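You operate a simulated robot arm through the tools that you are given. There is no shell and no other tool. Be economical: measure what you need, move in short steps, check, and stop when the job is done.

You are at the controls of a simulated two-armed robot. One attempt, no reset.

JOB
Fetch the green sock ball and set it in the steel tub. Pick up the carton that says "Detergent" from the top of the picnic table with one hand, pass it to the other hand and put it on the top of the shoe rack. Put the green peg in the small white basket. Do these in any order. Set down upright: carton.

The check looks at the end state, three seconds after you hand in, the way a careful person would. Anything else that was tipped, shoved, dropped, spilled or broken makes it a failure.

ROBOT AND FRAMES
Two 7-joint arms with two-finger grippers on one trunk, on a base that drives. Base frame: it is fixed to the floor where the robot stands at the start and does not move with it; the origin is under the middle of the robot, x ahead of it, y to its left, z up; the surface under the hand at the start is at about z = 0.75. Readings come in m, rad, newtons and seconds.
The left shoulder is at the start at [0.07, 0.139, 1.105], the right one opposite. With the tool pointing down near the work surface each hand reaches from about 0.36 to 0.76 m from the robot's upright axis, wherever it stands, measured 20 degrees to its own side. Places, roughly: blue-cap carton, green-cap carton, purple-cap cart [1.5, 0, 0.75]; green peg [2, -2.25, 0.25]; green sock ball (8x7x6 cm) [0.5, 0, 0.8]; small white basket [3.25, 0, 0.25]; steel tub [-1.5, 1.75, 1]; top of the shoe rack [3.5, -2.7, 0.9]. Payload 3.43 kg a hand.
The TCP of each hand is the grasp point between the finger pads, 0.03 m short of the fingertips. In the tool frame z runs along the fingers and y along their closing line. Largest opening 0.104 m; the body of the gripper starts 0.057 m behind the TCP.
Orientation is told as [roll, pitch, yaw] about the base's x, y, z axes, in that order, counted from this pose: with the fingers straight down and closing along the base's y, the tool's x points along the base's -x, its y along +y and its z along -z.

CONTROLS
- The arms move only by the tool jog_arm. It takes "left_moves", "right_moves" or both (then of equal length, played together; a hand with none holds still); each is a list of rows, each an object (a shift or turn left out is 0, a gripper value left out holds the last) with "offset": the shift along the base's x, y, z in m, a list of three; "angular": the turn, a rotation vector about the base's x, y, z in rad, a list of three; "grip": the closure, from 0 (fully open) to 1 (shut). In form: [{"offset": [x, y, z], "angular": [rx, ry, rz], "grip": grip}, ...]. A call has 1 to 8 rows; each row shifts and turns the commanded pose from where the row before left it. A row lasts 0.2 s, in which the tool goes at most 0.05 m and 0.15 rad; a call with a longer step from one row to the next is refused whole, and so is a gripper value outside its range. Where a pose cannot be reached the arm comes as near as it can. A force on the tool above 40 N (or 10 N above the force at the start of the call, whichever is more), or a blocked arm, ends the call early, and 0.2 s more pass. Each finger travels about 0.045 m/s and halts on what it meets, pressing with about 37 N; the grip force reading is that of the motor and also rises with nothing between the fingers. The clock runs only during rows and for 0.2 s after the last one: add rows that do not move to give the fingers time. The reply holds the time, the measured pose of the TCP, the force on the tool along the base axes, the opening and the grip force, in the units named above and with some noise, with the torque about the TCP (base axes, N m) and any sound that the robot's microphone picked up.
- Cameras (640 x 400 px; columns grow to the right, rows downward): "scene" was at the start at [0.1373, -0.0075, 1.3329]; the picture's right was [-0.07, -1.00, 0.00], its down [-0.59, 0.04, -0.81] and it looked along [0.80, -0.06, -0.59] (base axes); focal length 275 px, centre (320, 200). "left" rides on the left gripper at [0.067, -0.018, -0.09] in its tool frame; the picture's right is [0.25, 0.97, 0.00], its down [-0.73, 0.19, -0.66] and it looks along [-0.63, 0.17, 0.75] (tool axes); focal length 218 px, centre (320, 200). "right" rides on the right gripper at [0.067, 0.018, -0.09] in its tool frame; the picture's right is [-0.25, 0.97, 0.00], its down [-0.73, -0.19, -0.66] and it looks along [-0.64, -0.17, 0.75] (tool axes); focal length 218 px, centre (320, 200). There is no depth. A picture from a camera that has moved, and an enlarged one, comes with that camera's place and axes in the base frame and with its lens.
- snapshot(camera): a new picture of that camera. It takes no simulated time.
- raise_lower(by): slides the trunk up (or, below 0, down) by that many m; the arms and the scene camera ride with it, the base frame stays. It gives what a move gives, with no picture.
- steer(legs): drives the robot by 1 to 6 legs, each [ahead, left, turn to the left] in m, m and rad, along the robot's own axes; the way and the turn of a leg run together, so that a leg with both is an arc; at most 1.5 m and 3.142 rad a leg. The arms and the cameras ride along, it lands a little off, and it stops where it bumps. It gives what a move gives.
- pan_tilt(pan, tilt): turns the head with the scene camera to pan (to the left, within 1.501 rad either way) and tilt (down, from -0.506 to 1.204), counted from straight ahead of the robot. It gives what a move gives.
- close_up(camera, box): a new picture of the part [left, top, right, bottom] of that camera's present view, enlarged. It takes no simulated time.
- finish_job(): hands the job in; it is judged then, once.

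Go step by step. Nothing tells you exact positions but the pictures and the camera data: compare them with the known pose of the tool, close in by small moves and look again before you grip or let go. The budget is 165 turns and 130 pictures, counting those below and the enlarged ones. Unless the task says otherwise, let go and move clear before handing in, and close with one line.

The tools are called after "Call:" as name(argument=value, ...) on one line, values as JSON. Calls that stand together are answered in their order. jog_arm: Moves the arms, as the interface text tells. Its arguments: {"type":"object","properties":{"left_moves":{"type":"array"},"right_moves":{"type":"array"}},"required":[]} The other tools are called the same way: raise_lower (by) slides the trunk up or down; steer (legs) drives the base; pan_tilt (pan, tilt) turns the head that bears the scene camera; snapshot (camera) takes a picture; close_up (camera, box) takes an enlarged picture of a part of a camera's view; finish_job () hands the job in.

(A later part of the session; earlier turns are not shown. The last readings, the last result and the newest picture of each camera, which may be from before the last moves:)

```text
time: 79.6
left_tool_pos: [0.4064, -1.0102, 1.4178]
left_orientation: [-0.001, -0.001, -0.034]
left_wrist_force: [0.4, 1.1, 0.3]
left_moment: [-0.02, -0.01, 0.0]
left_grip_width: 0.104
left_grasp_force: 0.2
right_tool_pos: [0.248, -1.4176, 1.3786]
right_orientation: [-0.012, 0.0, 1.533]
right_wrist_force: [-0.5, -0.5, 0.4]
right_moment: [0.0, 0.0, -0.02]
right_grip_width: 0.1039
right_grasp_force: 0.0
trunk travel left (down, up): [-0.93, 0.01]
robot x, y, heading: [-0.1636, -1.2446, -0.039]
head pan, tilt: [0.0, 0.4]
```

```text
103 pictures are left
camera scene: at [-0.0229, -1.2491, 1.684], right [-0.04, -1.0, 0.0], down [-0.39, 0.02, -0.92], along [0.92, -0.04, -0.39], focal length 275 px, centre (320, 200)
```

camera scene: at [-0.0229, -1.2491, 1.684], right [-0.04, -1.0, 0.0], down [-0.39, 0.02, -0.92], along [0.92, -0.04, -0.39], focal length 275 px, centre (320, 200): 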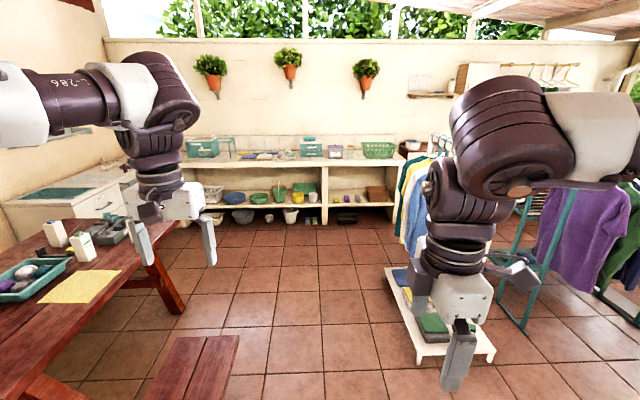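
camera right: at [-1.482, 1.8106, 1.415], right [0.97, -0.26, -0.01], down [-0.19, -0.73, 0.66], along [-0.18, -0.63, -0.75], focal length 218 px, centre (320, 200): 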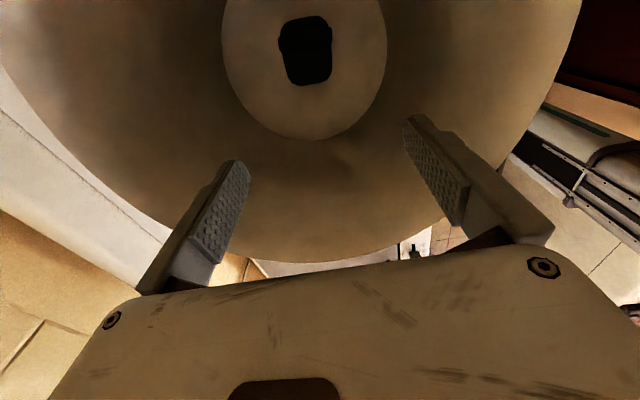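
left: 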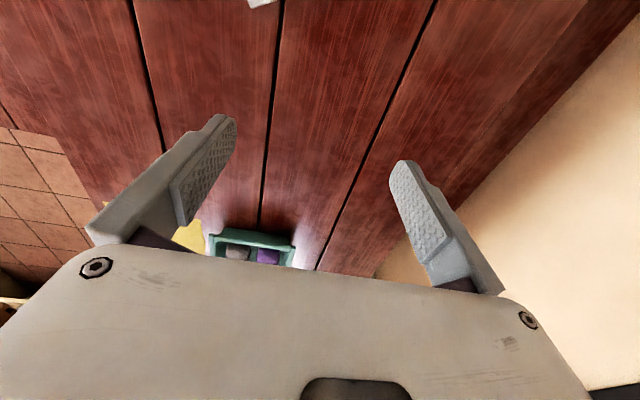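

Clear floor ahead. I'll drive up beside the cartons and look left at them and right at the drying rack.

Call:
steer(legs=[[1.5, 0.0, 0.037], [0.3, 0, 0]])

Call:
pan_tilt(pan=1.45, tilt=0.5)

Call:
snapshot(camera="scene")

Call:
pan_tilt(pan=-1.2, tilt=0.7)

Call:
snapshot(camera="scene")

```text
time: 88.8
left_tool_pos: [2.2042, -0.9626, 1.419]
left_orientation: [-0.001, -0.003, 0.039]
left_wrist_force: [-0.7, -0.3, 0.7]
left_moment: [-0.02, -0.04, -0.02]
left_grip_width: 0.104
left_grasp_force: 0.0
right_tool_pos: [2.0757, -1.3807, 1.3803]
right_orientation: [-0.012, 0.002, 1.603]
right_wrist_force: [0.3, 0.5, 0.3]
right_moment: [0.0, -0.03, -0.02]
right_grip_width: 0.1044
right_grasp_force: 0.1
trunk travel left (down, up): [-0.93, 0.01]
robot x, y, heading: [1.6509, -1.239, 0.029]
head pan, tilt: [0.0, 0.4]
```

```text
time: 90.4
left_tool_pos: [2.208, -0.9627, 1.4176]
left_orientation: [-0.002, 0.0, 0.039]
left_wrist_force: [0.2, 1.2, 1.1]
left_moment: [0.01, -0.02, 0.05]
left_grip_width: 0.1041
left_grasp_force: 0.0
right_tool_pos: [2.0799, -1.379, 1.3777]
right_orientation: [-0.009, 0.001, 1.602]
right_wrist_force: [-0.2, 0.5, -0.2]
right_moment: [0.01, 0.0, 0.02]
right_grip_width: 0.1038
right_grasp_force: 0.0
trunk travel left (down, up): [-0.93, 0.01]
robot x, y, heading: [1.6549, -1.2374, 0.025]
head pan, tilt: [1.45, 0.499]
```

```text
102 pictures are left
camera scene: at [1.7125, -1.1441, 1.6749], right [1.0, -0.09, 0.0], down [-0.04, -0.48, -0.88], along [0.08, 0.87, -0.48], focal length 275 px, centre (320, 200)
```

scene: 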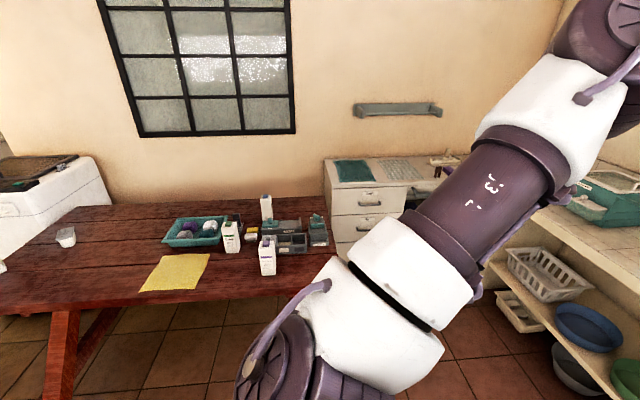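

```text
time: 92.7
left_tool_pos: [2.2063, -0.9637, 1.4187]
left_orientation: [-0.001, 0.0, 0.04]
left_wrist_force: [1.4, -0.6, -0.4]
left_moment: [0.02, 0.03, -0.03]
left_grip_width: 0.1039
left_grasp_force: 0.1
right_tool_pos: [2.0788, -1.3795, 1.3777]
right_orientation: [-0.011, 0.002, 1.604]
right_wrist_force: [-0.1, 1.1, 0.0]
right_moment: [-0.01, 0.0, 0.0]
right_grip_width: 0.1038
right_grasp_force: 0.0
trunk travel left (down, up): [-0.93, 0.01]
robot x, y, heading: [1.6533, -1.239, 0.031]
head pan, tilt: [-1.201, 0.7]
```

```text
101 pictures are left
camera scene: at [1.7369, -1.3129, 1.6572], right [-0.92, -0.39, 0.0], down [-0.25, 0.59, -0.76], along [0.3, -0.7, -0.64], focal length 275 px, centre (320, 200)
```

scene: 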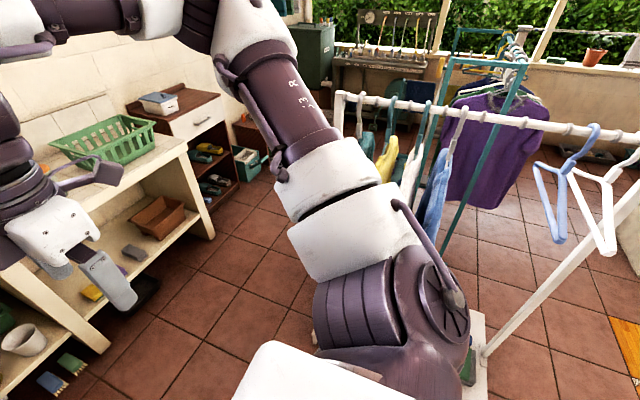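

The cartons show labels from this side. I'll zoom in on them.

Call:
pan_tilt(pan=1.45, tilt=0.5)

Call:
close_up(camera="scene", box=[210, 180, 340, 285])

Call:
close_up(camera="scene", box=[480, 230, 640, 400])

```text
time: 95.1
left_tool_pos: [2.2049, -0.9627, 1.4184]
left_orientation: [-0.003, 0.001, 0.038]
left_wrist_force: [0.7, -0.1, -0.4]
left_moment: [0.01, 0.03, -0.04]
left_grip_width: 0.1042
left_grasp_force: 0.2
right_tool_pos: [2.0796, -1.3802, 1.3778]
right_orientation: [-0.01, 0.002, 1.604]
right_wrist_force: [-0.2, 0.1, -0.2]
right_moment: [0.01, -0.01, -0.02]
right_grip_width: 0.1039
right_grasp_force: 0.1
trunk travel left (down, up): [-0.93, 0.01]
robot x, y, heading: [1.6534, -1.2393, 0.033]
head pan, tilt: [1.45, 0.499]
```

```text
3.81 times, centred on (275, 232) of scene
camera zoom: at [1.7118, -1.1441, 1.6749], right [1.0, -0.09, 0.0], down [-0.04, -0.48, -0.88], along [0.08, 0.87, -0.48], focal length 1046 px, centre (491, 76)
```

zoom: 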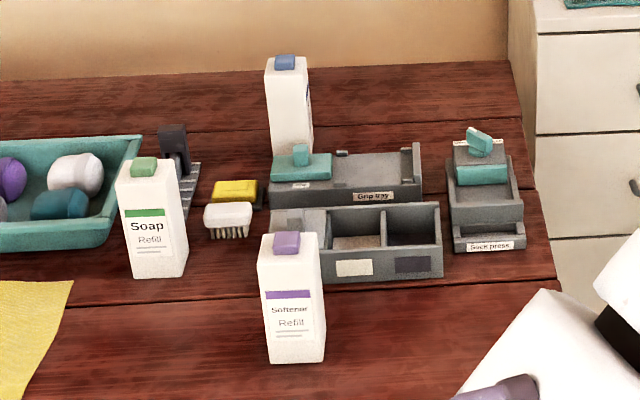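

```text
2.35 times, centred on (560, 315) of scene
camera zoom: at [1.7118, -1.1441, 1.6749], right [1.0, -0.09, 0.0], down [-0.04, -0.48, -0.88], along [0.08, 0.87, -0.48], focal length 646 px, centre (-245, -71)
```

zoom: 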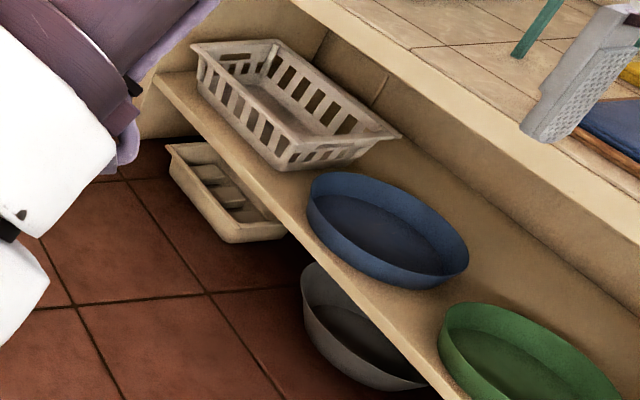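

Green is "Soap" and purple is "Softener", so the blue-cap one should be "Detergent"; I'll verify from its labelled side. I'll drive round to the table's far end and face it.

Call:
steer(legs=[[0.83, 0, 0], [0, 1.0, 0]])

Call:
snapshot(camera="scene")

```text
time: 104.4
left_tool_pos: [3.031, 0.0486, 1.418]
left_orientation: [-0.002, 0.001, 0.019]
left_wrist_force: [0.1, 0.6, -0.1]
left_moment: [0.01, 0.0, 0.02]
left_grip_width: 0.104
left_grasp_force: 0.1
right_tool_pos: [2.8958, -0.3666, 1.3781]
right_orientation: [-0.011, 0.0, 1.585]
right_wrist_force: [-0.4, -0.6, -0.2]
right_moment: [0.05, 0.01, 0.03]
right_grip_width: 0.1039
right_grasp_force: 0.0
trunk travel left (down, up): [-0.93, 0.01]
robot x, y, heading: [2.4716, -0.2104, 0.015]
head pan, tilt: [1.45, 0.499]
```

```text
98 pictures are left
camera scene: at [2.5328, -0.1223, 1.675], right [0.99, -0.11, 0.0], down [-0.05, -0.47, -0.88], along [0.09, 0.87, -0.48], focal length 275 px, centre (320, 200)
```

scene: 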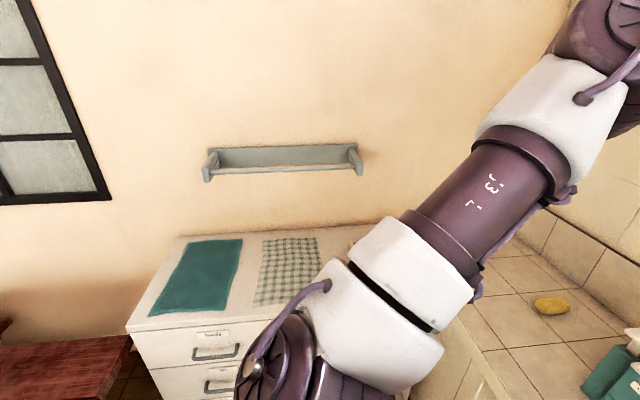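

The drawer unit front is at y≈0.54, so I'll stand at y≈0.15 and use the right arm. Turning round to face the table.

Call:
steer(legs=[[0, 0, 3.126], [0, -0.3, 0]])

Call:
pan_tilt(pan=-0.1, tilt=0.8)

Call:
snapshot(camera="scene")

```text
time: 113.5
left_tool_pos: [1.9227, -0.0897, 1.4181]
left_orientation: [-0.002, -0.001, 3.018]
left_wrist_force: [0.1, -0.3, 0.0]
left_moment: [0.05, -0.01, 0.0]
left_grip_width: 0.1042
left_grasp_force: 0.1
right_tool_pos: [2.1162, 0.3009, 1.3786]
right_orientation: [-0.011, 0.003, -1.703]
right_wrist_force: [-0.2, -0.4, 0.3]
right_moment: [0.04, -0.01, 0.02]
right_grip_width: 0.104
right_grasp_force: 0.0
trunk travel left (down, up): [-0.93, 0.01]
robot x, y, heading: [2.5127, 0.0891, 3.008]
head pan, tilt: [1.45, 0.499]
```

```text
time: 115.1
left_tool_pos: [1.9234, -0.0849, 1.4184]
left_orientation: [-0.002, -0.001, 3.017]
left_wrist_force: [0.4, 0.1, -0.4]
left_moment: [-0.02, 0.01, 0.01]
left_grip_width: 0.104
left_grasp_force: 0.2
right_tool_pos: [2.1166, 0.3058, 1.3786]
right_orientation: [-0.012, -0.001, -1.7]
right_wrist_force: [0.8, 0.2, 0.4]
right_moment: [0.01, 0.0, -0.02]
right_grip_width: 0.1038
right_grasp_force: 0.0
trunk travel left (down, up): [-0.93, 0.01]
robot x, y, heading: [2.5129, 0.093, 3.009]
head pan, tilt: [-0.099, 0.799]
```

```text
97 pictures are left
camera scene: at [2.3848, 0.1164, 1.649], right [0.23, 0.97, 0.0], down [0.7, -0.17, -0.7], along [-0.68, 0.16, -0.72], focal length 275 px, centre (320, 200)
```

scene: 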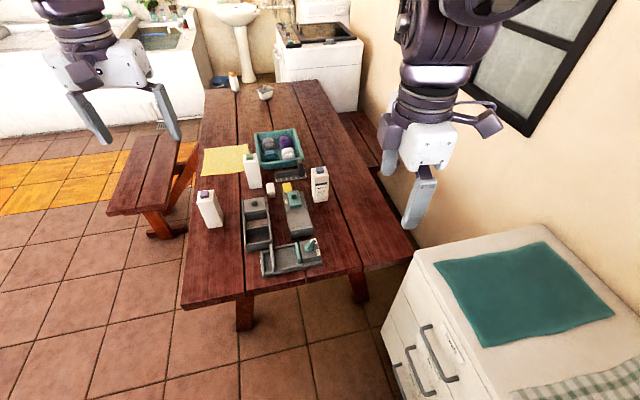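

I'll zoom in on the cartons from here to read the blue one's label.

Call:
close_up(camera="scene", box=[190, 130, 350, 290])

Call:
close_up(camera="scene", box=[295, 155, 345, 210])

```text
2.50 times, centred on (270, 210) of scene
camera zoom: at [2.3848, 0.1164, 1.649], right [0.23, 0.97, 0.0], down [0.7, -0.17, -0.7], along [-0.68, 0.16, -0.72], focal length 686 px, centre (445, 175)
```

zoom: 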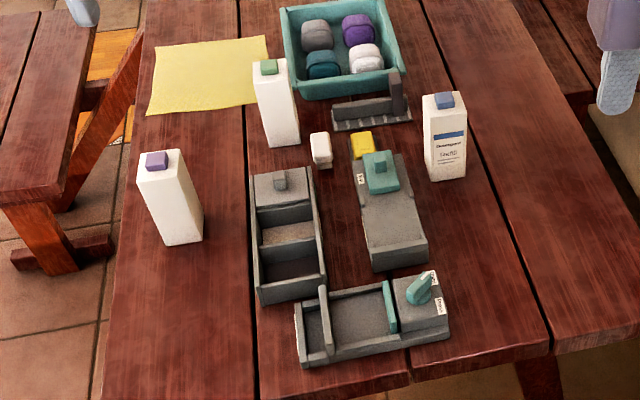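

```text
7.27 times, centred on (320, 182) of scene
camera zoom: at [2.3848, 0.1164, 1.649], right [0.23, 0.97, 0.0], down [0.7, -0.17, -0.7], along [-0.68, 0.16, -0.72], focal length 1997 px, centre (320, 327)
```

zoom: 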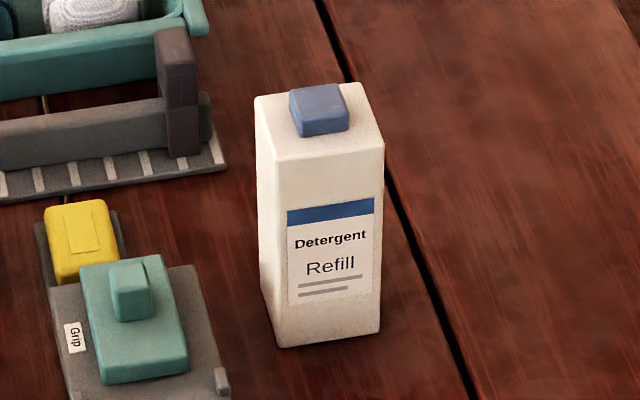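

Confirmed: "Detergent", centre about [1.52, 0.32], faces square to the axes, top at z≈0.90. I'll align the robot, drive in, and lower the trunk.

Call:
steer(legs=[[0, 0, 0.132], [0.16, -0.06, 0]])

Call:
raise_lower(by=-0.28)

Call:
jog_arm(right_moves=[{"angular": [0, 0, -0.15]}, {"angular": [0, 0, -0.15]}, {"angular": [0, 0, -0.15]}, {"angular": [0, 0, -0.15]}, {"angular": [0, 0, -0.15]}, {"angular": [0, 0, -0.15]}, {"angular": [0, 0, -0.15]}, {"angular": [0, 0, -0.15]}])

```text
time: 117.2
left_tool_pos: [1.7938, -0.1053, 1.4196]
left_orientation: [-0.004, -0.003, -3.135]
left_wrist_force: [0.0, -0.1, 0.7]
left_moment: [0.04, 0.04, -0.02]
left_grip_width: 0.1039
left_grasp_force: 0.0
right_tool_pos: [1.9355, 0.3079, 1.3804]
right_orientation: [-0.014, 0.003, -1.57]
right_wrist_force: [0.4, 0.3, -0.5]
right_moment: [-0.02, 0.04, 0.01]
right_grip_width: 0.1039
right_grasp_force: 0.1
trunk travel left (down, up): [-0.93, 0.01]
robot x, y, heading: [2.351, 0.1528, 3.138]
head pan, tilt: [-0.099, 0.799]
```

```text
time: 120.0
left_tool_pos: [1.7918, -0.1034, 1.1392]
left_orientation: [-0.001, -0.001, -3.136]
left_wrist_force: [-0.2, -0.1, -0.4]
left_moment: [0.0, -0.01, -0.01]
left_grip_width: 0.104
left_grasp_force: 0.0
right_tool_pos: [1.9317, 0.3097, 1.0995]
right_orientation: [-0.01, 0.001, -1.568]
right_wrist_force: [0.6, 0.2, -0.4]
right_moment: [0.0, 0.01, 0.0]
right_grip_width: 0.104
right_grasp_force: 0.1
trunk travel left (down, up): [-0.65, 0.29]
robot x, y, heading: [2.3541, 0.1514, 3.144]
head pan, tilt: [-0.099, 0.799]
```

```text
time: 121.8
left_tool_pos: [1.7919, -0.1038, 1.1386]
left_orientation: [-0.002, 0.0, -3.136]
left_wrist_force: [0.2, 0.5, -1.1]
left_moment: [-0.01, -0.01, -0.01]
left_grip_width: 0.1041
left_grasp_force: 0.0
right_tool_pos: [1.933, 0.3109, 1.0982]
right_orientation: [-0.01, 0.002, -2.769]
right_wrist_force: [0.1, 0.3, 0.7]
right_moment: [-0.04, 0.02, 0.0]
right_grip_width: 0.1042
right_grasp_force: 0.0
trunk travel left (down, up): [-0.65, 0.29]
robot x, y, heading: [2.3513, 0.1492, 3.146]
head pan, tilt: [-0.099, 0.799]
```

Hand yaw nearly squared. I'll finish the yaw and tilt the hand forward about 45°.

Call:
jog_arm(right_moves=[{"angular": [0, 0, -0.15]}, {"angular": [0, 0, -0.15]}, {"angular": [0, 0, -0.073]}, {"angular": [0, 0.15, 0]}, {"angular": [0, 0.15, 0]}, {"angular": [0, 0.15, 0]}, {"angular": [0, 0.15, 0]}, {"angular": [0, 0.15, 0]}])

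Call:
jog_arm(right_moves=[{"offset": [-0.03, 0, -0.02], "angular": [0, 0.035, 0]}, {"offset": [-0.04, 0.002, -0.02]}, {"offset": [-0.04, 0.002, -0.02]}, {"offset": [-0.04, 0.002, -0.02]}, {"offset": [-0.04, 0.002, -0.02]}])

Call:
snapshot(camera="scene")

Call:
snapshot(camera="right")

```text
time: 123.6
left_tool_pos: [1.7919, -0.1058, 1.1364]
left_orientation: [-0.004, 0.0, -3.135]
left_wrist_force: [-0.6, 0.4, 0.0]
left_moment: [0.02, 0.01, 0.01]
left_grip_width: 0.1039
left_grasp_force: 0.1
right_tool_pos: [1.945, 0.3988, 1.1286]
right_orientation: [-0.024, -0.368, -3.116]
right_wrist_force: [-0.1, 0.1, 0.0]
right_moment: [0.0, 0.01, -0.01]
right_grip_width: 0.1038
right_grasp_force: 0.1
right hand out of reach, approached as far as the arm can: row 4, 5, 6, 7, 8
trunk travel left (down, up): [-0.65, 0.29]
robot x, y, heading: [2.3514, 0.1533, 3.143]
head pan, tilt: [-0.099, 0.799]
```

```text
time: 124.8
left_tool_pos: [1.7888, -0.1026, 1.1383]
left_orientation: [-0.001, 0.001, -3.137]
left_wrist_force: [-1.3, 0.3, 0.1]
left_moment: [0.03, -0.02, 0.0]
left_grip_width: 0.1039
left_grasp_force: 0.1
right_tool_pos: [1.7547, 0.4093, 1.0263]
right_orientation: [-0.025, -0.399, -3.116]
right_wrist_force: [-0.6, 0.2, -0.7]
right_moment: [-0.03, -0.01, -0.01]
right_grip_width: 0.1038
right_grasp_force: 0.0
trunk travel left (down, up): [-0.65, 0.29]
robot x, y, heading: [2.3506, 0.1523, 3.137]
head pan, tilt: [-0.099, 0.799]
```

```text
94 pictures are left
camera scene: at [2.2196, 0.1587, 1.3687], right [0.1, 0.99, 0.0], down [0.71, -0.07, -0.7], along [-0.69, 0.07, -0.72], focal length 275 px, centre (320, 200)
```

scene: 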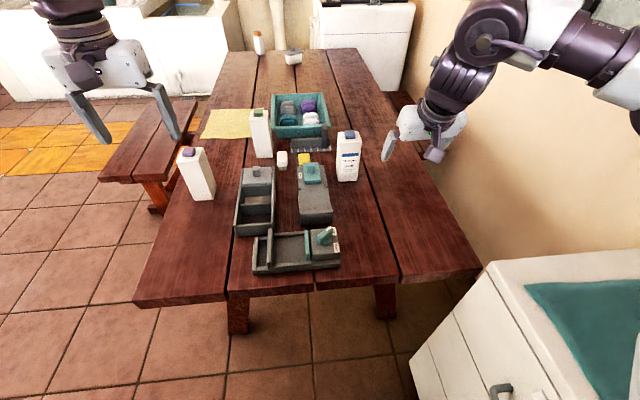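

```text
93 pictures are left
camera right: at [1.8511, 0.3914, 1.082], right [-0.22, -0.97, 0.08], down [-0.42, 0.16, 0.89], along [-0.88, 0.16, -0.44], focal length 218 px, centre (320, 200)
```

right: 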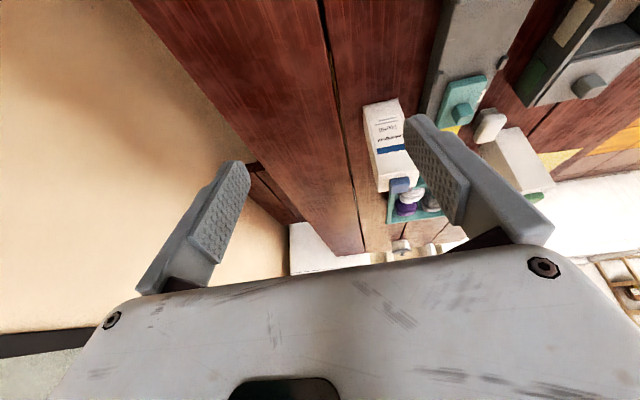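

The arm couldn't tilt fully so close to the body. I'll extend toward the carton while centring in y and tilting further.

Call:
jog_arm(right_moves=[{"offset": [-0.01, -0.021, 0], "angular": [0, 0.1, 0]}, {"offset": [-0.01, -0.021, 0], "angular": [0, 0.1, 0]}, {"offset": [-0.01, -0.021, 0], "angular": [0, 0.1, 0]}, {"offset": [-0.01, -0.021, 0], "angular": [0, 0.1, 0]}, {"offset": [-0.01, 0, -0.01], "angular": [0, 0.1, 0]}, {"offset": [-0.01, 0, -0.01], "angular": [0, 0.1, 0]}])

Call:
snapshot(camera="scene")

```text
time: 126.2
left_tool_pos: [1.79, -0.1023, 1.1376]
left_orientation: [-0.002, 0.0, -3.137]
left_wrist_force: [0.2, 1.0, -0.2]
left_moment: [-0.01, 0.01, 0.01]
left_grip_width: 0.1041
left_grasp_force: 0.0
right_tool_pos: [1.6945, 0.326, 1.0099]
right_orientation: [-0.047, -1.005, -3.102]
right_wrist_force: [0.3, 0.5, -0.6]
right_moment: [0.0, 0.0, 0.0]
right_grip_width: 0.104
right_grasp_force: 0.2
trunk travel left (down, up): [-0.65, 0.29]
robot x, y, heading: [2.3492, 0.1489, 3.139]
head pan, tilt: [-0.099, 0.799]
```

```text
92 pictures are left
camera scene: at [2.2217, 0.1596, 1.369], right [0.1, 0.99, 0.0], down [0.71, -0.07, -0.7], along [-0.69, 0.07, -0.72], focal length 275 px, centre (320, 200)
```

scene: 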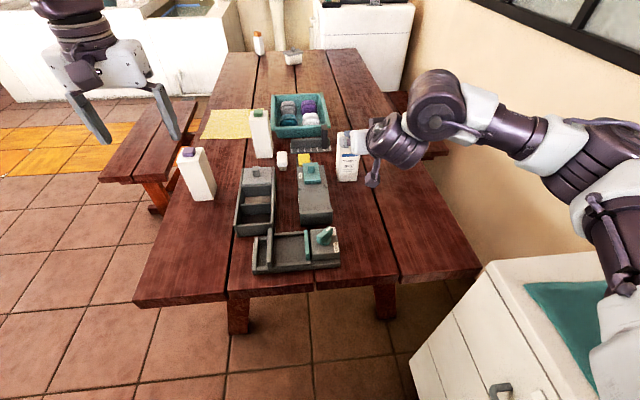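

Now tilted about 58° and centred in y. I'll check through the wrist camera.

Call:
snapshot(camera="right")

```text
91 pictures are left
camera right: at [1.8064, 0.309, 1.0013], right [-0.14, -0.97, 0.19], down [0.16, 0.17, 0.97], along [-0.98, 0.16, 0.14], focal length 218 px, centre (320, 200)
```

right: 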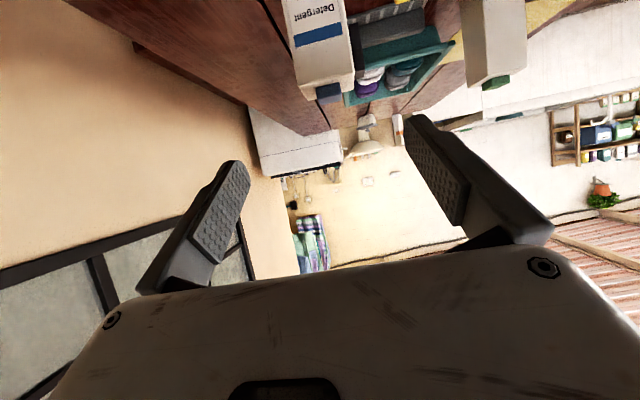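

The carton is centred at y≈0.321 as expected. I'll descend in front of it to grasp height, then check.

Call:
jog_arm(right_moves=[{"offset": [0, -0.002, -0.045], "angular": [0, 0.04, 0]}, {"offset": [0, -0.002, -0.045], "angular": [0, 0.04, 0]}, {"offset": [0, -0.001, -0.045], "angular": [0, 0.04, 0]}, {"offset": [0, 0, -0.04]}, {"offset": [-0.015, 0, -0.022]}, {"offset": [-0.04, 0, 0]}, {"offset": [-0.03, 0, 0]}])

Call:
snapshot(camera="scene")

Call:
snapshot(camera="right")

```text
time: 127.8
left_tool_pos: [1.7907, -0.102, 1.1371]
left_orientation: [-0.002, 0.001, -3.135]
left_wrist_force: [-0.6, -0.5, -1.0]
left_moment: [-0.02, -0.03, 0.01]
left_grip_width: 0.1041
left_grasp_force: 0.0
right_tool_pos: [1.6101, 0.3224, 0.8101]
right_orientation: [-0.062, -1.119, -3.09]
right_wrist_force: [0.0, -0.2, 0.4]
right_moment: [0.02, -0.03, 0.02]
right_grip_width: 0.1041
right_grasp_force: 0.1
trunk travel left (down, up): [-0.65, 0.29]
robot x, y, heading: [2.3552, 0.1482, 3.138]
head pan, tilt: [-0.099, 0.799]
```

```text
90 pictures are left
camera scene: at [2.2214, 0.1584, 1.3688], right [0.1, 0.99, 0.0], down [0.71, -0.07, -0.7], along [-0.69, 0.07, -0.72], focal length 275 px, centre (320, 200)
```

scene: 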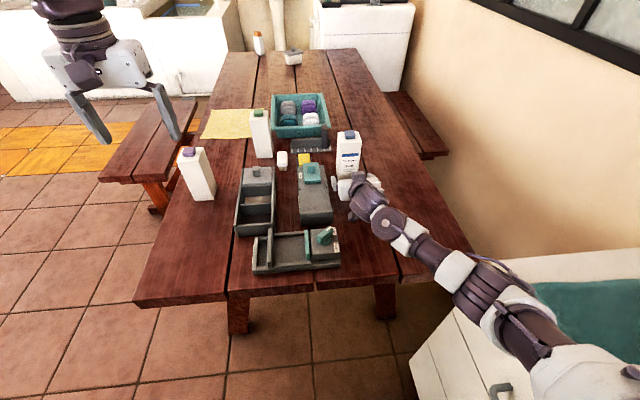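

```text
89 pictures are left
camera right: at [1.7202, 0.3047, 0.7888], right [-0.11, -0.97, 0.2], down [0.27, 0.16, 0.95], along [-0.96, 0.16, 0.25], focal length 218 px, centre (320, 200)
```

right: 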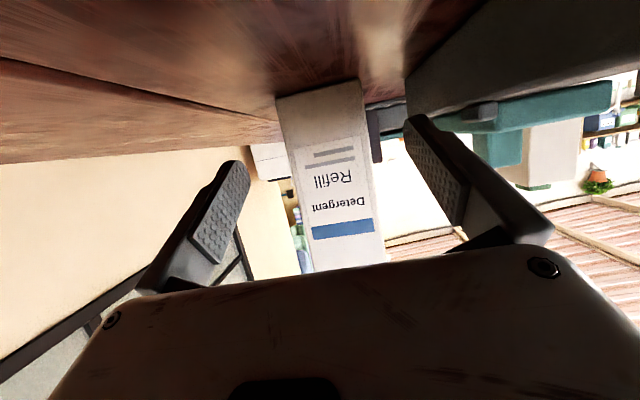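

The carton sits between the open fingers with the tray clear. I'll advance 0.088 m and close.

Call:
jog_arm(right_moves=[{"offset": [-0.03, -0.001, 0]}, {"offset": [-0.03, 0, 0]}, {"offset": [-0.026, 0, 0]}])

Call:
close_up(camera="scene", box=[280, 110, 440, 240])

Call:
snapshot(camera="right")

```text
time: 128.6
left_tool_pos: [1.7893, -0.1031, 1.1364]
left_orientation: [-0.002, -0.002, -3.137]
left_wrist_force: [0.3, 0.3, -0.6]
left_moment: [0.0, 0.0, 0.02]
left_grip_width: 0.1037
left_grasp_force: 0.1
right_tool_pos: [1.5239, 0.3212, 0.8109]
right_orientation: [-0.061, -1.121, -3.089]
right_wrist_force: [0.2, 1.0, -0.6]
right_moment: [0.01, 0.03, 0.05]
right_grip_width: 0.1041
right_grasp_force: 0.1
trunk travel left (down, up): [-0.65, 0.29]
robot x, y, heading: [2.3501, 0.1574, 3.14]
head pan, tilt: [-0.099, 0.799]
```

```text
3.08 times, centred on (360, 175) of scene
camera zoom: at [2.2218, 0.158, 1.3689], right [0.1, 0.99, 0.0], down [0.71, -0.07, -0.7], along [-0.69, 0.07, -0.72], focal length 845 px, centre (197, 277)
```

zoom: 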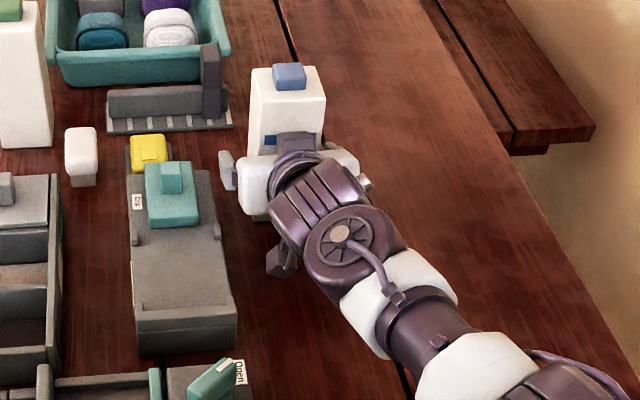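

```text
87 pictures are left
camera right: at [1.634, 0.3027, 0.7889], right [-0.11, -0.97, 0.2], down [0.27, 0.16, 0.95], along [-0.95, 0.16, 0.25], focal length 218 px, centre (320, 200)
```

right: 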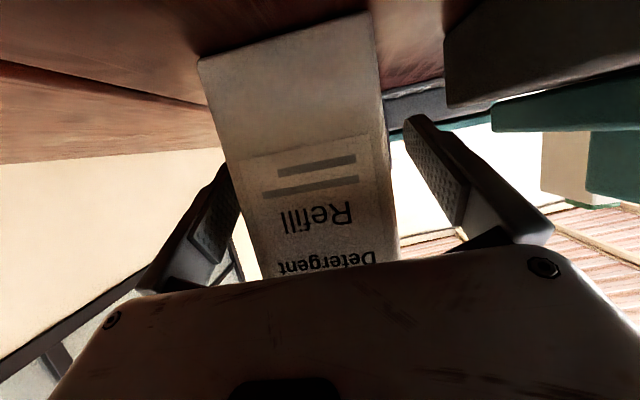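

The carton sits slightly toward +y in the grip; I'll shift 6 mm and then close.

Call:
jog_arm(right_moves=[{"offset": [0, 0.006, 0]}, {"grip": 0.5}, {"grip": 1}, {"grip": 1}, {"grip": 1}, {"grip": 1}, {"grip": 1}])

Call:
snapshot(camera="right")

```text
time: 130.2
left_tool_pos: [1.7906, -0.1024, 1.1383]
left_orientation: [-0.001, 0.001, -3.138]
left_wrist_force: [-0.3, -0.4, -0.6]
left_moment: [-0.02, 0.01, -0.04]
left_grip_width: 0.1042
left_grasp_force: 0.1
right_tool_pos: [1.5235, 0.3257, 0.8107]
right_orientation: [-0.058, -1.12, -3.092]
right_wrist_force: [-0.3, -1.9, 0.3]
right_moment: [-0.29, 0.01, 0.02]
right_grip_width: 0.0652
right_grasp_force: 36.3
trunk travel left (down, up): [-0.65, 0.29]
robot x, y, heading: [2.3542, 0.1496, 3.139]
head pan, tilt: [-0.099, 0.799]
```

```text
86 pictures are left
camera right: at [1.6339, 0.3087, 0.789], right [-0.11, -0.97, 0.2], down [0.27, 0.17, 0.95], along [-0.95, 0.16, 0.25], focal length 218 px, centre (320, 200)
```

right: 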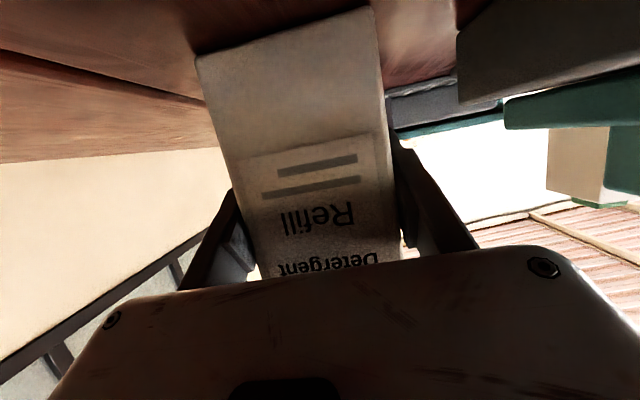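

Gripped at 65 mm. I'll lift straight up and pull back over the clear side.

Call:
jog_arm(right_moves=[{"offset": [0, 0, 0.02]}, {"offset": [0, 0, 0.04]}, {"offset": [0, 0, 0.045]}, {"offset": [0, 0, 0.045]}, {"offset": [0, 0, 0.045]}, {"offset": [0, 0, 0.045]}])

Call:
snapshot(camera="scene")

```text
time: 131.6
left_tool_pos: [1.7903, -0.1025, 1.1381]
left_orientation: [-0.002, 0.0, -3.136]
left_wrist_force: [0.0, -0.8, -1.0]
left_moment: [-0.02, -0.01, -0.02]
left_grip_width: 0.1039
left_grasp_force: 0.1
right_tool_pos: [1.5212, 0.3273, 1.0529]
right_orientation: [-0.061, -1.12, -3.089]
right_wrist_force: [0.2, 0.8, -6.4]
right_moment: [-0.01, 0.01, -0.01]
right_grip_width: 0.0648
right_grasp_force: 37.4
trunk travel left (down, up): [-0.65, 0.29]
robot x, y, heading: [2.3535, 0.1529, 3.14]
head pan, tilt: [-0.099, 0.799]
```

```text
85 pictures are left
camera scene: at [2.2218, 0.1585, 1.3688], right [0.1, 0.99, 0.0], down [0.71, -0.07, -0.7], along [-0.69, 0.07, -0.72], focal length 275 px, centre (320, 200)
```

scene: 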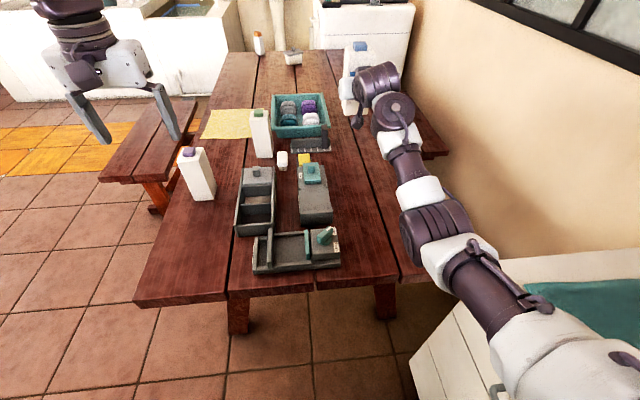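

The carton is up and upright. I'll bring it in front of the robot, clear of the left hand, for the handover.

Call:
jog_arm(left_moves=[{"offset": [0, -0.01, 0.03]}, {"offset": [0, -0.01, 0.03]}, {"offset": [0, 0, 0.03]}, {"offset": [0, 0, 0.03]}, {}, {}], right_moves=[{"offset": [0.03, -0.0265, 0.01]}, {"offset": [0.03, -0.0265, 0]}, {"offset": [0.03, -0.0265, 0]}, {"offset": [0.03, -0.0265, 0]}, {"offset": [0.03, -0.0265, 0]}, {"offset": [0.03, -0.0265, 0]}])

Call:
snapshot(camera="scene")

Call:
snapshot(camera="left")

```text
time: 133.0
left_tool_pos: [1.8265, -0.1054, 1.2129]
left_orientation: [-0.003, -0.003, -3.134]
left_wrist_force: [0.3, 0.1, 0.2]
left_moment: [0.01, -0.01, -0.01]
left_grip_width: 0.104
left_grasp_force: 0.2
left hand out of reach, approached as far as the arm can: row 2, 3, 4
right_tool_pos: [1.7056, 0.1649, 1.0634]
right_orientation: [-0.063, -1.118, -3.088]
right_wrist_force: [0.5, 0.0, -5.6]
right_moment: [0.03, -0.06, 0.01]
right_grip_width: 0.0652
right_grasp_force: 36.4
trunk travel left (down, up): [-0.65, 0.29]
robot x, y, heading: [2.356, 0.1523, 3.142]
head pan, tilt: [-0.099, 0.799]
```

```text
84 pictures are left
camera scene: at [2.222, 0.1578, 1.3689], right [0.1, 0.99, 0.0], down [0.71, -0.07, -0.7], along [-0.69, 0.07, -0.72], focal length 275 px, centre (320, 200)
```

scene: 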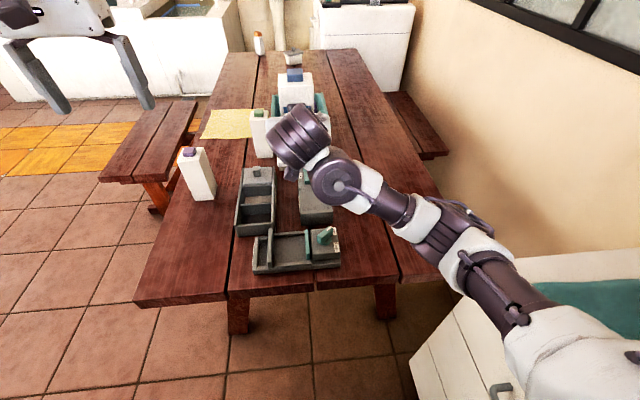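

```text
83 pictures are left
camera left: at [1.8951, -0.0879, 1.3027], right [0.26, -0.97, 0.0], down [-0.73, -0.2, 0.66], along [-0.64, -0.17, -0.75], focal length 218 px, centre (320, 200)
```

left: 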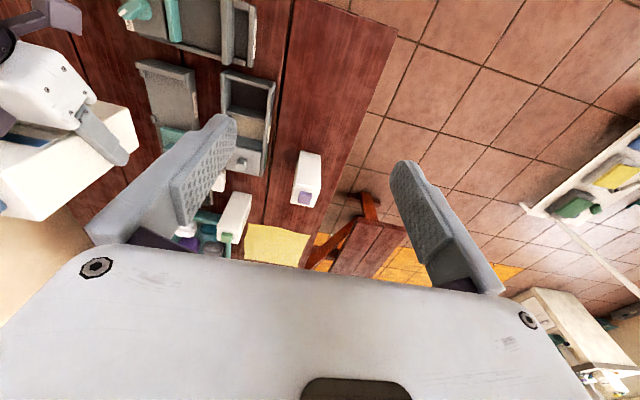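

The left arm runs out of reach that high, so I'll raise the trunk 0.2 m and lower the right hand relative to it.

Call:
raise_lower(by=0.2)

Call:
jog_arm(left_moves=[{"offset": [-0.02, 0, -0.01]}, {"offset": [-0.02, 0, -0.01]}, {"offset": [-0.02, 0, -0.02]}, {"offset": [-0.02, 0, -0.03]}, {"offset": [-0.02, 0, -0.03]}], right_moves=[{"offset": [0.01, 0, -0.035]}, {"offset": [0.01, 0, -0.035]}, {"offset": [0, 0, -0.035]}, {"offset": [0, 0, -0.035]}, {"offset": [0, 0, -0.03]}])

Call:
snapshot(camera="scene")

Call:
snapshot(camera="left")

```text
time: 135.2
left_tool_pos: [1.8247, -0.1051, 1.4119]
left_orientation: [-0.002, -0.002, -3.135]
left_wrist_force: [-0.6, -0.3, 0.5]
left_moment: [-0.01, -0.02, -0.02]
left_grip_width: 0.1041
left_grasp_force: 0.0
right_tool_pos: [1.7049, 0.1663, 1.2634]
right_orientation: [-0.063, -1.119, -3.091]
right_wrist_force: [-0.2, 0.4, -5.5]
right_moment: [0.0, -0.02, 0.01]
right_grip_width: 0.0646
right_grasp_force: 36.2
trunk travel left (down, up): [-0.85, 0.09]
robot x, y, heading: [2.3548, 0.1522, 3.14]
head pan, tilt: [-0.099, 0.799]
```

```text
time: 136.3
left_tool_pos: [1.7267, -0.1008, 1.3071]
left_orientation: [-0.001, -0.002, -3.132]
left_wrist_force: [-0.8, 0.5, 0.6]
left_moment: [-0.01, -0.02, -0.01]
left_grip_width: 0.1039
left_grasp_force: 0.0
left hand out of reach, approached as far as the arm can: row 2
right_tool_pos: [1.7224, 0.1661, 1.0913]
right_orientation: [-0.057, -1.118, -3.095]
right_wrist_force: [-1.0, -0.2, -6.3]
right_moment: [-0.03, -0.04, 0.0]
right_grip_width: 0.065
right_grasp_force: 37.5
trunk travel left (down, up): [-0.85, 0.09]
robot x, y, heading: [2.3541, 0.1503, 3.144]
head pan, tilt: [-0.099, 0.799]
```

```text
82 pictures are left
camera scene: at [2.2175, 0.1593, 1.5686], right [0.1, 0.99, 0.0], down [0.72, -0.07, -0.69], along [-0.69, 0.07, -0.72], focal length 275 px, centre (320, 200)
```

scene: 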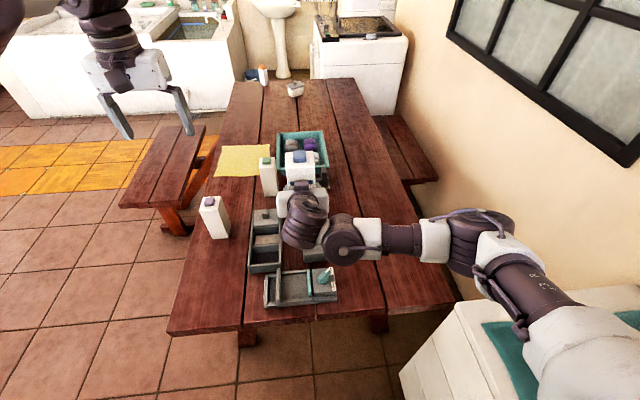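

```text
81 pictures are left
camera left: at [1.7953, -0.0834, 1.3962], right [0.26, -0.97, 0.0], down [-0.73, -0.2, 0.66], along [-0.64, -0.17, -0.75], focal length 218 px, centre (320, 200)
```

left: 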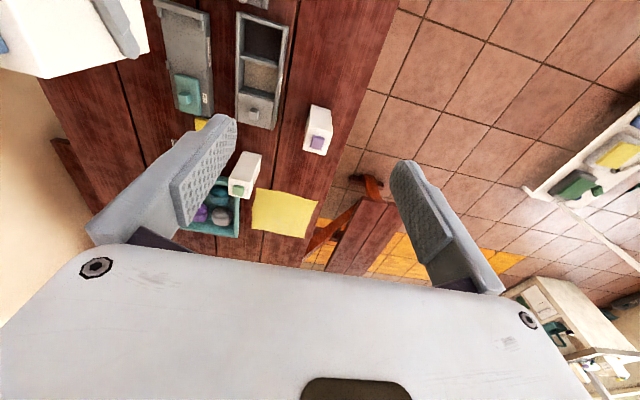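

The carton centre is now about [1.716, 0.166], top z≈1.18, cap to 1.21. I'll bring the left hand over it at z≈1.30.

Call:
jog_arm(left_moves=[{"offset": [-0.002, 0.04, 0]}, {"offset": [-0.002, 0.045, 0]}, {"offset": [-0.002, 0.045, 0]}, {"offset": [-0.002, 0.045, 0]}, {"offset": [-0.002, 0.045, 0]}, {"offset": [-0.001, 0.047, 0]}])

Call:
snapshot(camera="scene")

Call:
snapshot(camera="left")

```text
time: 137.8
left_tool_pos: [1.7597, 0.1718, 1.3008]
left_orientation: [-0.001, -0.004, -3.132]
left_wrist_force: [0.7, -0.6, 0.5]
left_moment: [-0.02, 0.0, 0.01]
left_grip_width: 0.1041
left_grasp_force: 0.0
left hand out of reach, approached as far as the arm can: row 4, 5, 6
right_tool_pos: [1.7241, 0.1669, 1.0922]
right_orientation: [-0.058, -1.121, -3.095]
right_wrist_force: [-0.2, 1.2, -6.5]
right_moment: [0.0, -0.03, 0.05]
right_grip_width: 0.0648
right_grasp_force: 37.7
trunk travel left (down, up): [-0.85, 0.09]
robot x, y, heading: [2.3554, 0.1515, 3.142]
head pan, tilt: [-0.099, 0.799]
```

```text
80 pictures are left
camera scene: at [2.2218, 0.1606, 1.5689], right [0.1, 0.99, 0.0], down [0.71, -0.07, -0.7], along [-0.69, 0.07, -0.72], focal length 275 px, centre (320, 200)
```

scene: 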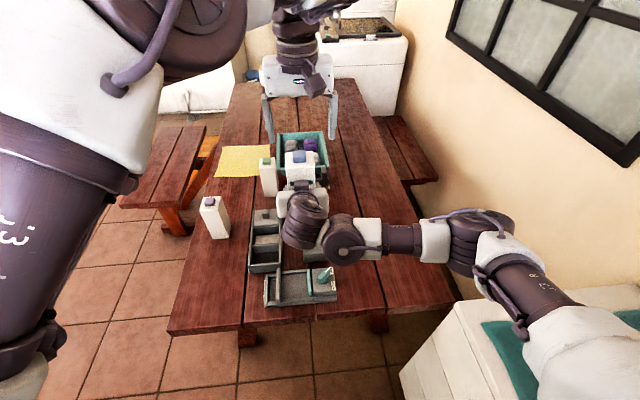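

```text
79 pictures are left
camera left: at [1.8286, 0.1907, 1.3914], right [0.26, -0.97, 0.0], down [-0.73, -0.2, 0.66], along [-0.64, -0.17, -0.75], focal length 218 px, centre (320, 200)
```

left: 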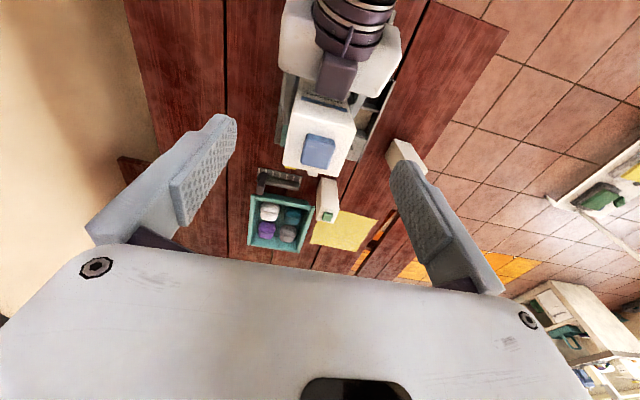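

The cap reads at about [1.73, 0.167]. I'll bring the right hand 3 cm closer so the left hand is centred, then check.

Call:
jog_arm(left_moves=[{"offset": [0, -0.005, 0]}, {"offset": [0, 0, -0.02]}], right_moves=[{"offset": [0.017, 0, 0]}, {"offset": [0.017, 0, 0]}])

Call:
snapshot(camera="left")

```text
time: 138.3
left_tool_pos: [1.7587, 0.166, 1.2811]
left_orientation: [-0.002, -0.002, -3.135]
left_wrist_force: [-0.9, -0.3, 0.0]
left_moment: [0.04, -0.01, 0.01]
left_grip_width: 0.1041
left_grasp_force: 0.1
right_tool_pos: [1.7589, 0.1651, 1.0919]
right_orientation: [-0.06, -1.119, -3.091]
right_wrist_force: [-0.4, -0.1, -6.4]
right_moment: [-0.01, -0.04, 0.03]
right_grip_width: 0.0647
right_grasp_force: 36.7
trunk travel left (down, up): [-0.85, 0.09]
robot x, y, heading: [2.3549, 0.1507, 3.137]
head pan, tilt: [-0.099, 0.799]
```

```text
78 pictures are left
camera left: at [1.8273, 0.1848, 1.371], right [0.26, -0.97, 0.0], down [-0.73, -0.2, 0.66], along [-0.64, -0.17, -0.75], focal length 218 px, centre (320, 200)
```

left: 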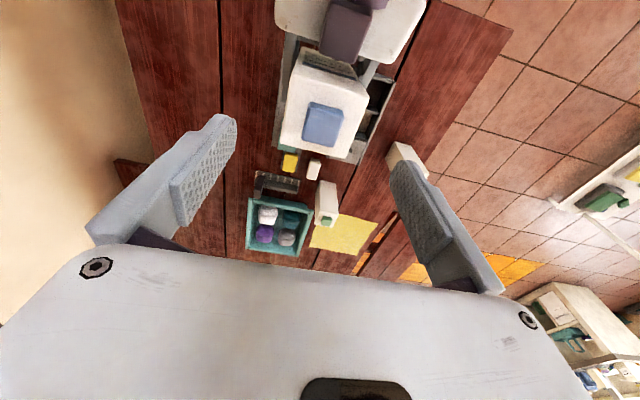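

Left hand is centred over the cap. I'll descend to grip height in small steps.

Call:
jog_arm(left_moves=[{"offset": [0.001, 0, -0.03]}, {"offset": [0.001, 0, -0.03]}, {"offset": [0, 0, -0.025]}, {"offset": [0, 0, -0.015]}])

Call:
snapshot(camera="scene")

Call:
snapshot(camera="left")

```text
time: 139.3
left_tool_pos: [1.7595, 0.166, 1.1803]
left_orientation: [-0.003, -0.004, -3.133]
left_wrist_force: [-0.2, 1.0, 0.7]
left_moment: [-0.01, -0.02, -0.01]
left_grip_width: 0.1042
left_grasp_force: 0.0
right_tool_pos: [1.7586, 0.1664, 1.0915]
right_orientation: [-0.061, -1.118, -3.091]
right_wrist_force: [0.1, -0.7, -6.3]
right_moment: [-0.02, 0.03, -0.01]
right_grip_width: 0.0649
right_grasp_force: 37.0
trunk travel left (down, up): [-0.85, 0.09]
robot x, y, heading: [2.3526, 0.1524, 3.142]
head pan, tilt: [-0.099, 0.799]
```

```text
77 pictures are left
camera scene: at [2.2206, 0.1585, 1.5688], right [0.1, 0.99, 0.0], down [0.71, -0.07, -0.7], along [-0.69, 0.07, -0.72], focal length 275 px, centre (320, 200)
```

scene: 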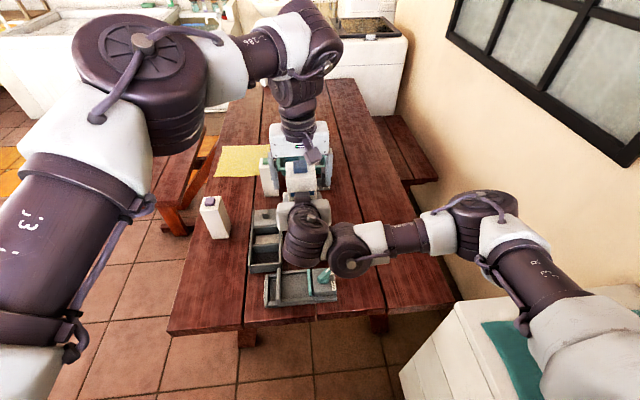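

```text
76 pictures are left
camera left: at [1.8285, 0.1842, 1.2693], right [0.26, -0.97, 0.0], down [-0.73, -0.2, 0.66], along [-0.64, -0.17, -0.75], focal length 218 px, centre (320, 200)
```

left: 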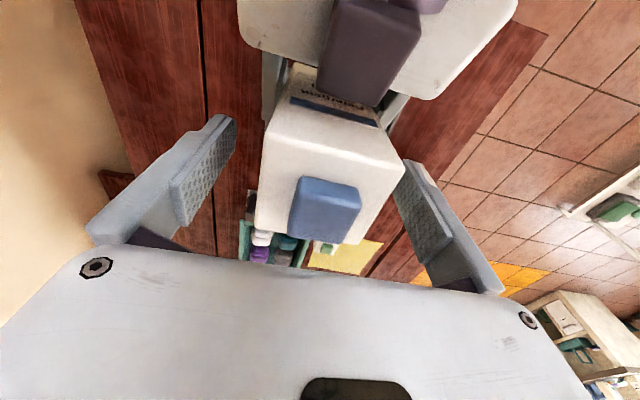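

Centred with gaps on both sides. I'll go 14 mm lower and close the left gripper.

Call:
jog_arm(left_moves=[{"offset": [0, 0, -0.014]}, {"grip": 0.6}, {"grip": 1}, {"grip": 1}, {"grip": 1}, {"grip": 1}, {"grip": 1}])

Call:
snapshot(camera="left")

```text
time: 140.9
left_tool_pos: [1.7611, 0.166, 1.1651]
left_orientation: [0.0, -0.003, -3.136]
left_wrist_force: [-3.6, -15.6, -0.4]
left_moment: [0.93, 0.01, -0.45]
left_grip_width: 0.0649
left_grasp_force: 37.1
right_tool_pos: [1.7598, 0.1662, 1.0916]
right_orientation: [-0.057, -1.12, -3.096]
right_wrist_force: [3.2, 16.5, 0.7]
right_moment: [-2.13, 0.23, 0.48]
right_grip_width: 0.0647
right_grasp_force: 36.9
trunk travel left (down, up): [-0.85, 0.09]
robot x, y, heading: [2.352, 0.1536, 3.138]
head pan, tilt: [-0.099, 0.799]
```

```text
75 pictures are left
camera left: at [1.8289, 0.1843, 1.2554], right [0.26, -0.97, 0.0], down [-0.73, -0.2, 0.66], along [-0.64, -0.17, -0.75], focal length 218 px, centre (320, 200)
```

left: 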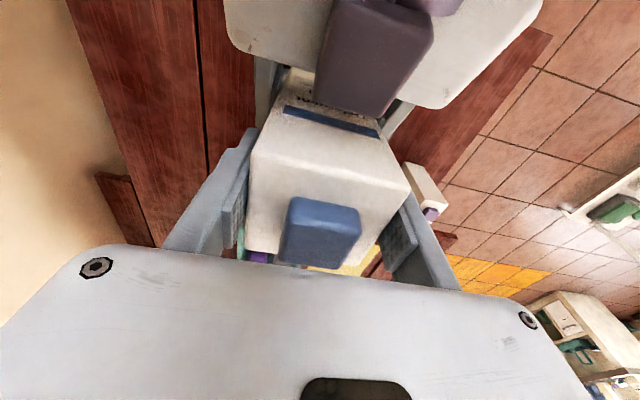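

Both hands hold it. I'll open the right hand and back it off toward the robot and outward.

Call:
jog_arm(right_moves=[{"grip": 0}, {"grip": 0}, {"grip": 0}, {"grip": 0}])

Call:
jog_arm(right_moves=[{"offset": [0.02, 0, -0.005]}, {"offset": [0.02, 0, -0.01]}, {"offset": [0.02, 0, -0.01]}, {"offset": [0.02, 0, -0.01]}])

Call:
snapshot(camera="scene")

Call:
snapshot(camera="left")

```text
time: 141.9
left_tool_pos: [1.7626, 0.1672, 1.1665]
left_orientation: [-0.002, -0.004, -3.137]
left_wrist_force: [-0.3, 0.8, -0.3]
left_moment: [-0.04, -0.04, 0.02]
left_grip_width: 0.0648
left_grasp_force: 36.9
right_tool_pos: [1.7589, 0.166, 1.0917]
right_orientation: [-0.06, -1.121, -3.089]
right_wrist_force: [0.4, 0.4, 0.9]
right_moment: [-0.02, -0.02, -0.02]
right_grip_width: 0.1036
right_grasp_force: 0.1
trunk travel left (down, up): [-0.85, 0.09]
robot x, y, heading: [2.3515, 0.1512, 3.14]
head pan, tilt: [-0.099, 0.799]
```

```text
time: 142.9
left_tool_pos: [1.7612, 0.1672, 1.1662]
left_orientation: [-0.004, -0.004, -3.136]
left_wrist_force: [0.5, -0.7, -0.1]
left_moment: [-0.01, -0.05, 0.01]
left_grip_width: 0.0644
left_grasp_force: 36.8
right_tool_pos: [1.8388, 0.1656, 1.0572]
right_orientation: [-0.059, -1.12, -3.092]
right_wrist_force: [0.7, -0.2, 0.1]
right_moment: [0.01, 0.01, 0.0]
right_grip_width: 0.1041
right_grasp_force: 0.1
trunk travel left (down, up): [-0.85, 0.09]
robot x, y, heading: [2.3486, 0.1523, 3.136]
head pan, tilt: [-0.099, 0.799]
```

```text
74 pictures are left
camera scene: at [2.2215, 0.1586, 1.5689], right [0.1, 0.99, 0.0], down [0.71, -0.07, -0.7], along [-0.69, 0.07, -0.72], focal length 275 px, centre (320, 200)
```

scene: 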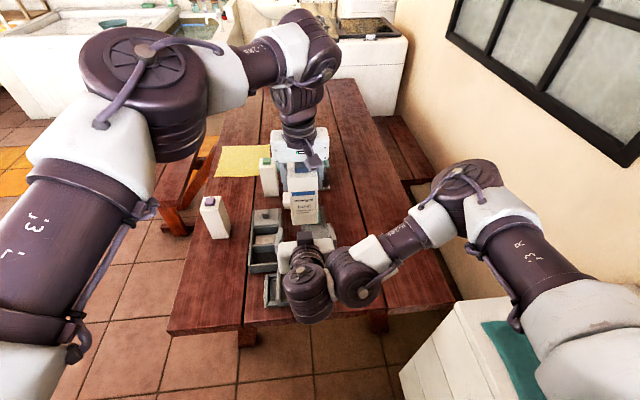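

```text
73 pictures are left
camera left: at [1.8296, 0.1848, 1.2558], right [0.26, -0.97, 0.0], down [-0.73, -0.2, 0.66], along [-0.64, -0.17, -0.75], focal length 218 px, centre (320, 200)
```

left: 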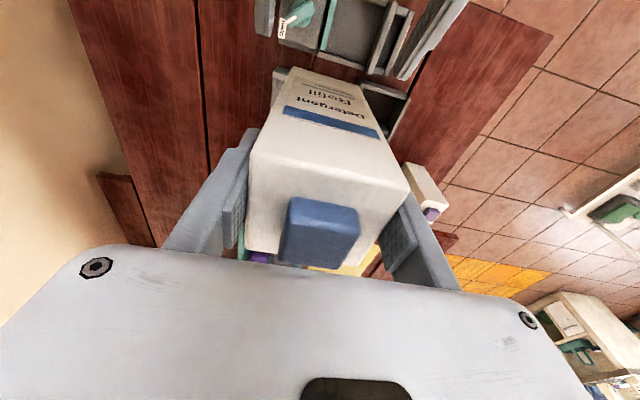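

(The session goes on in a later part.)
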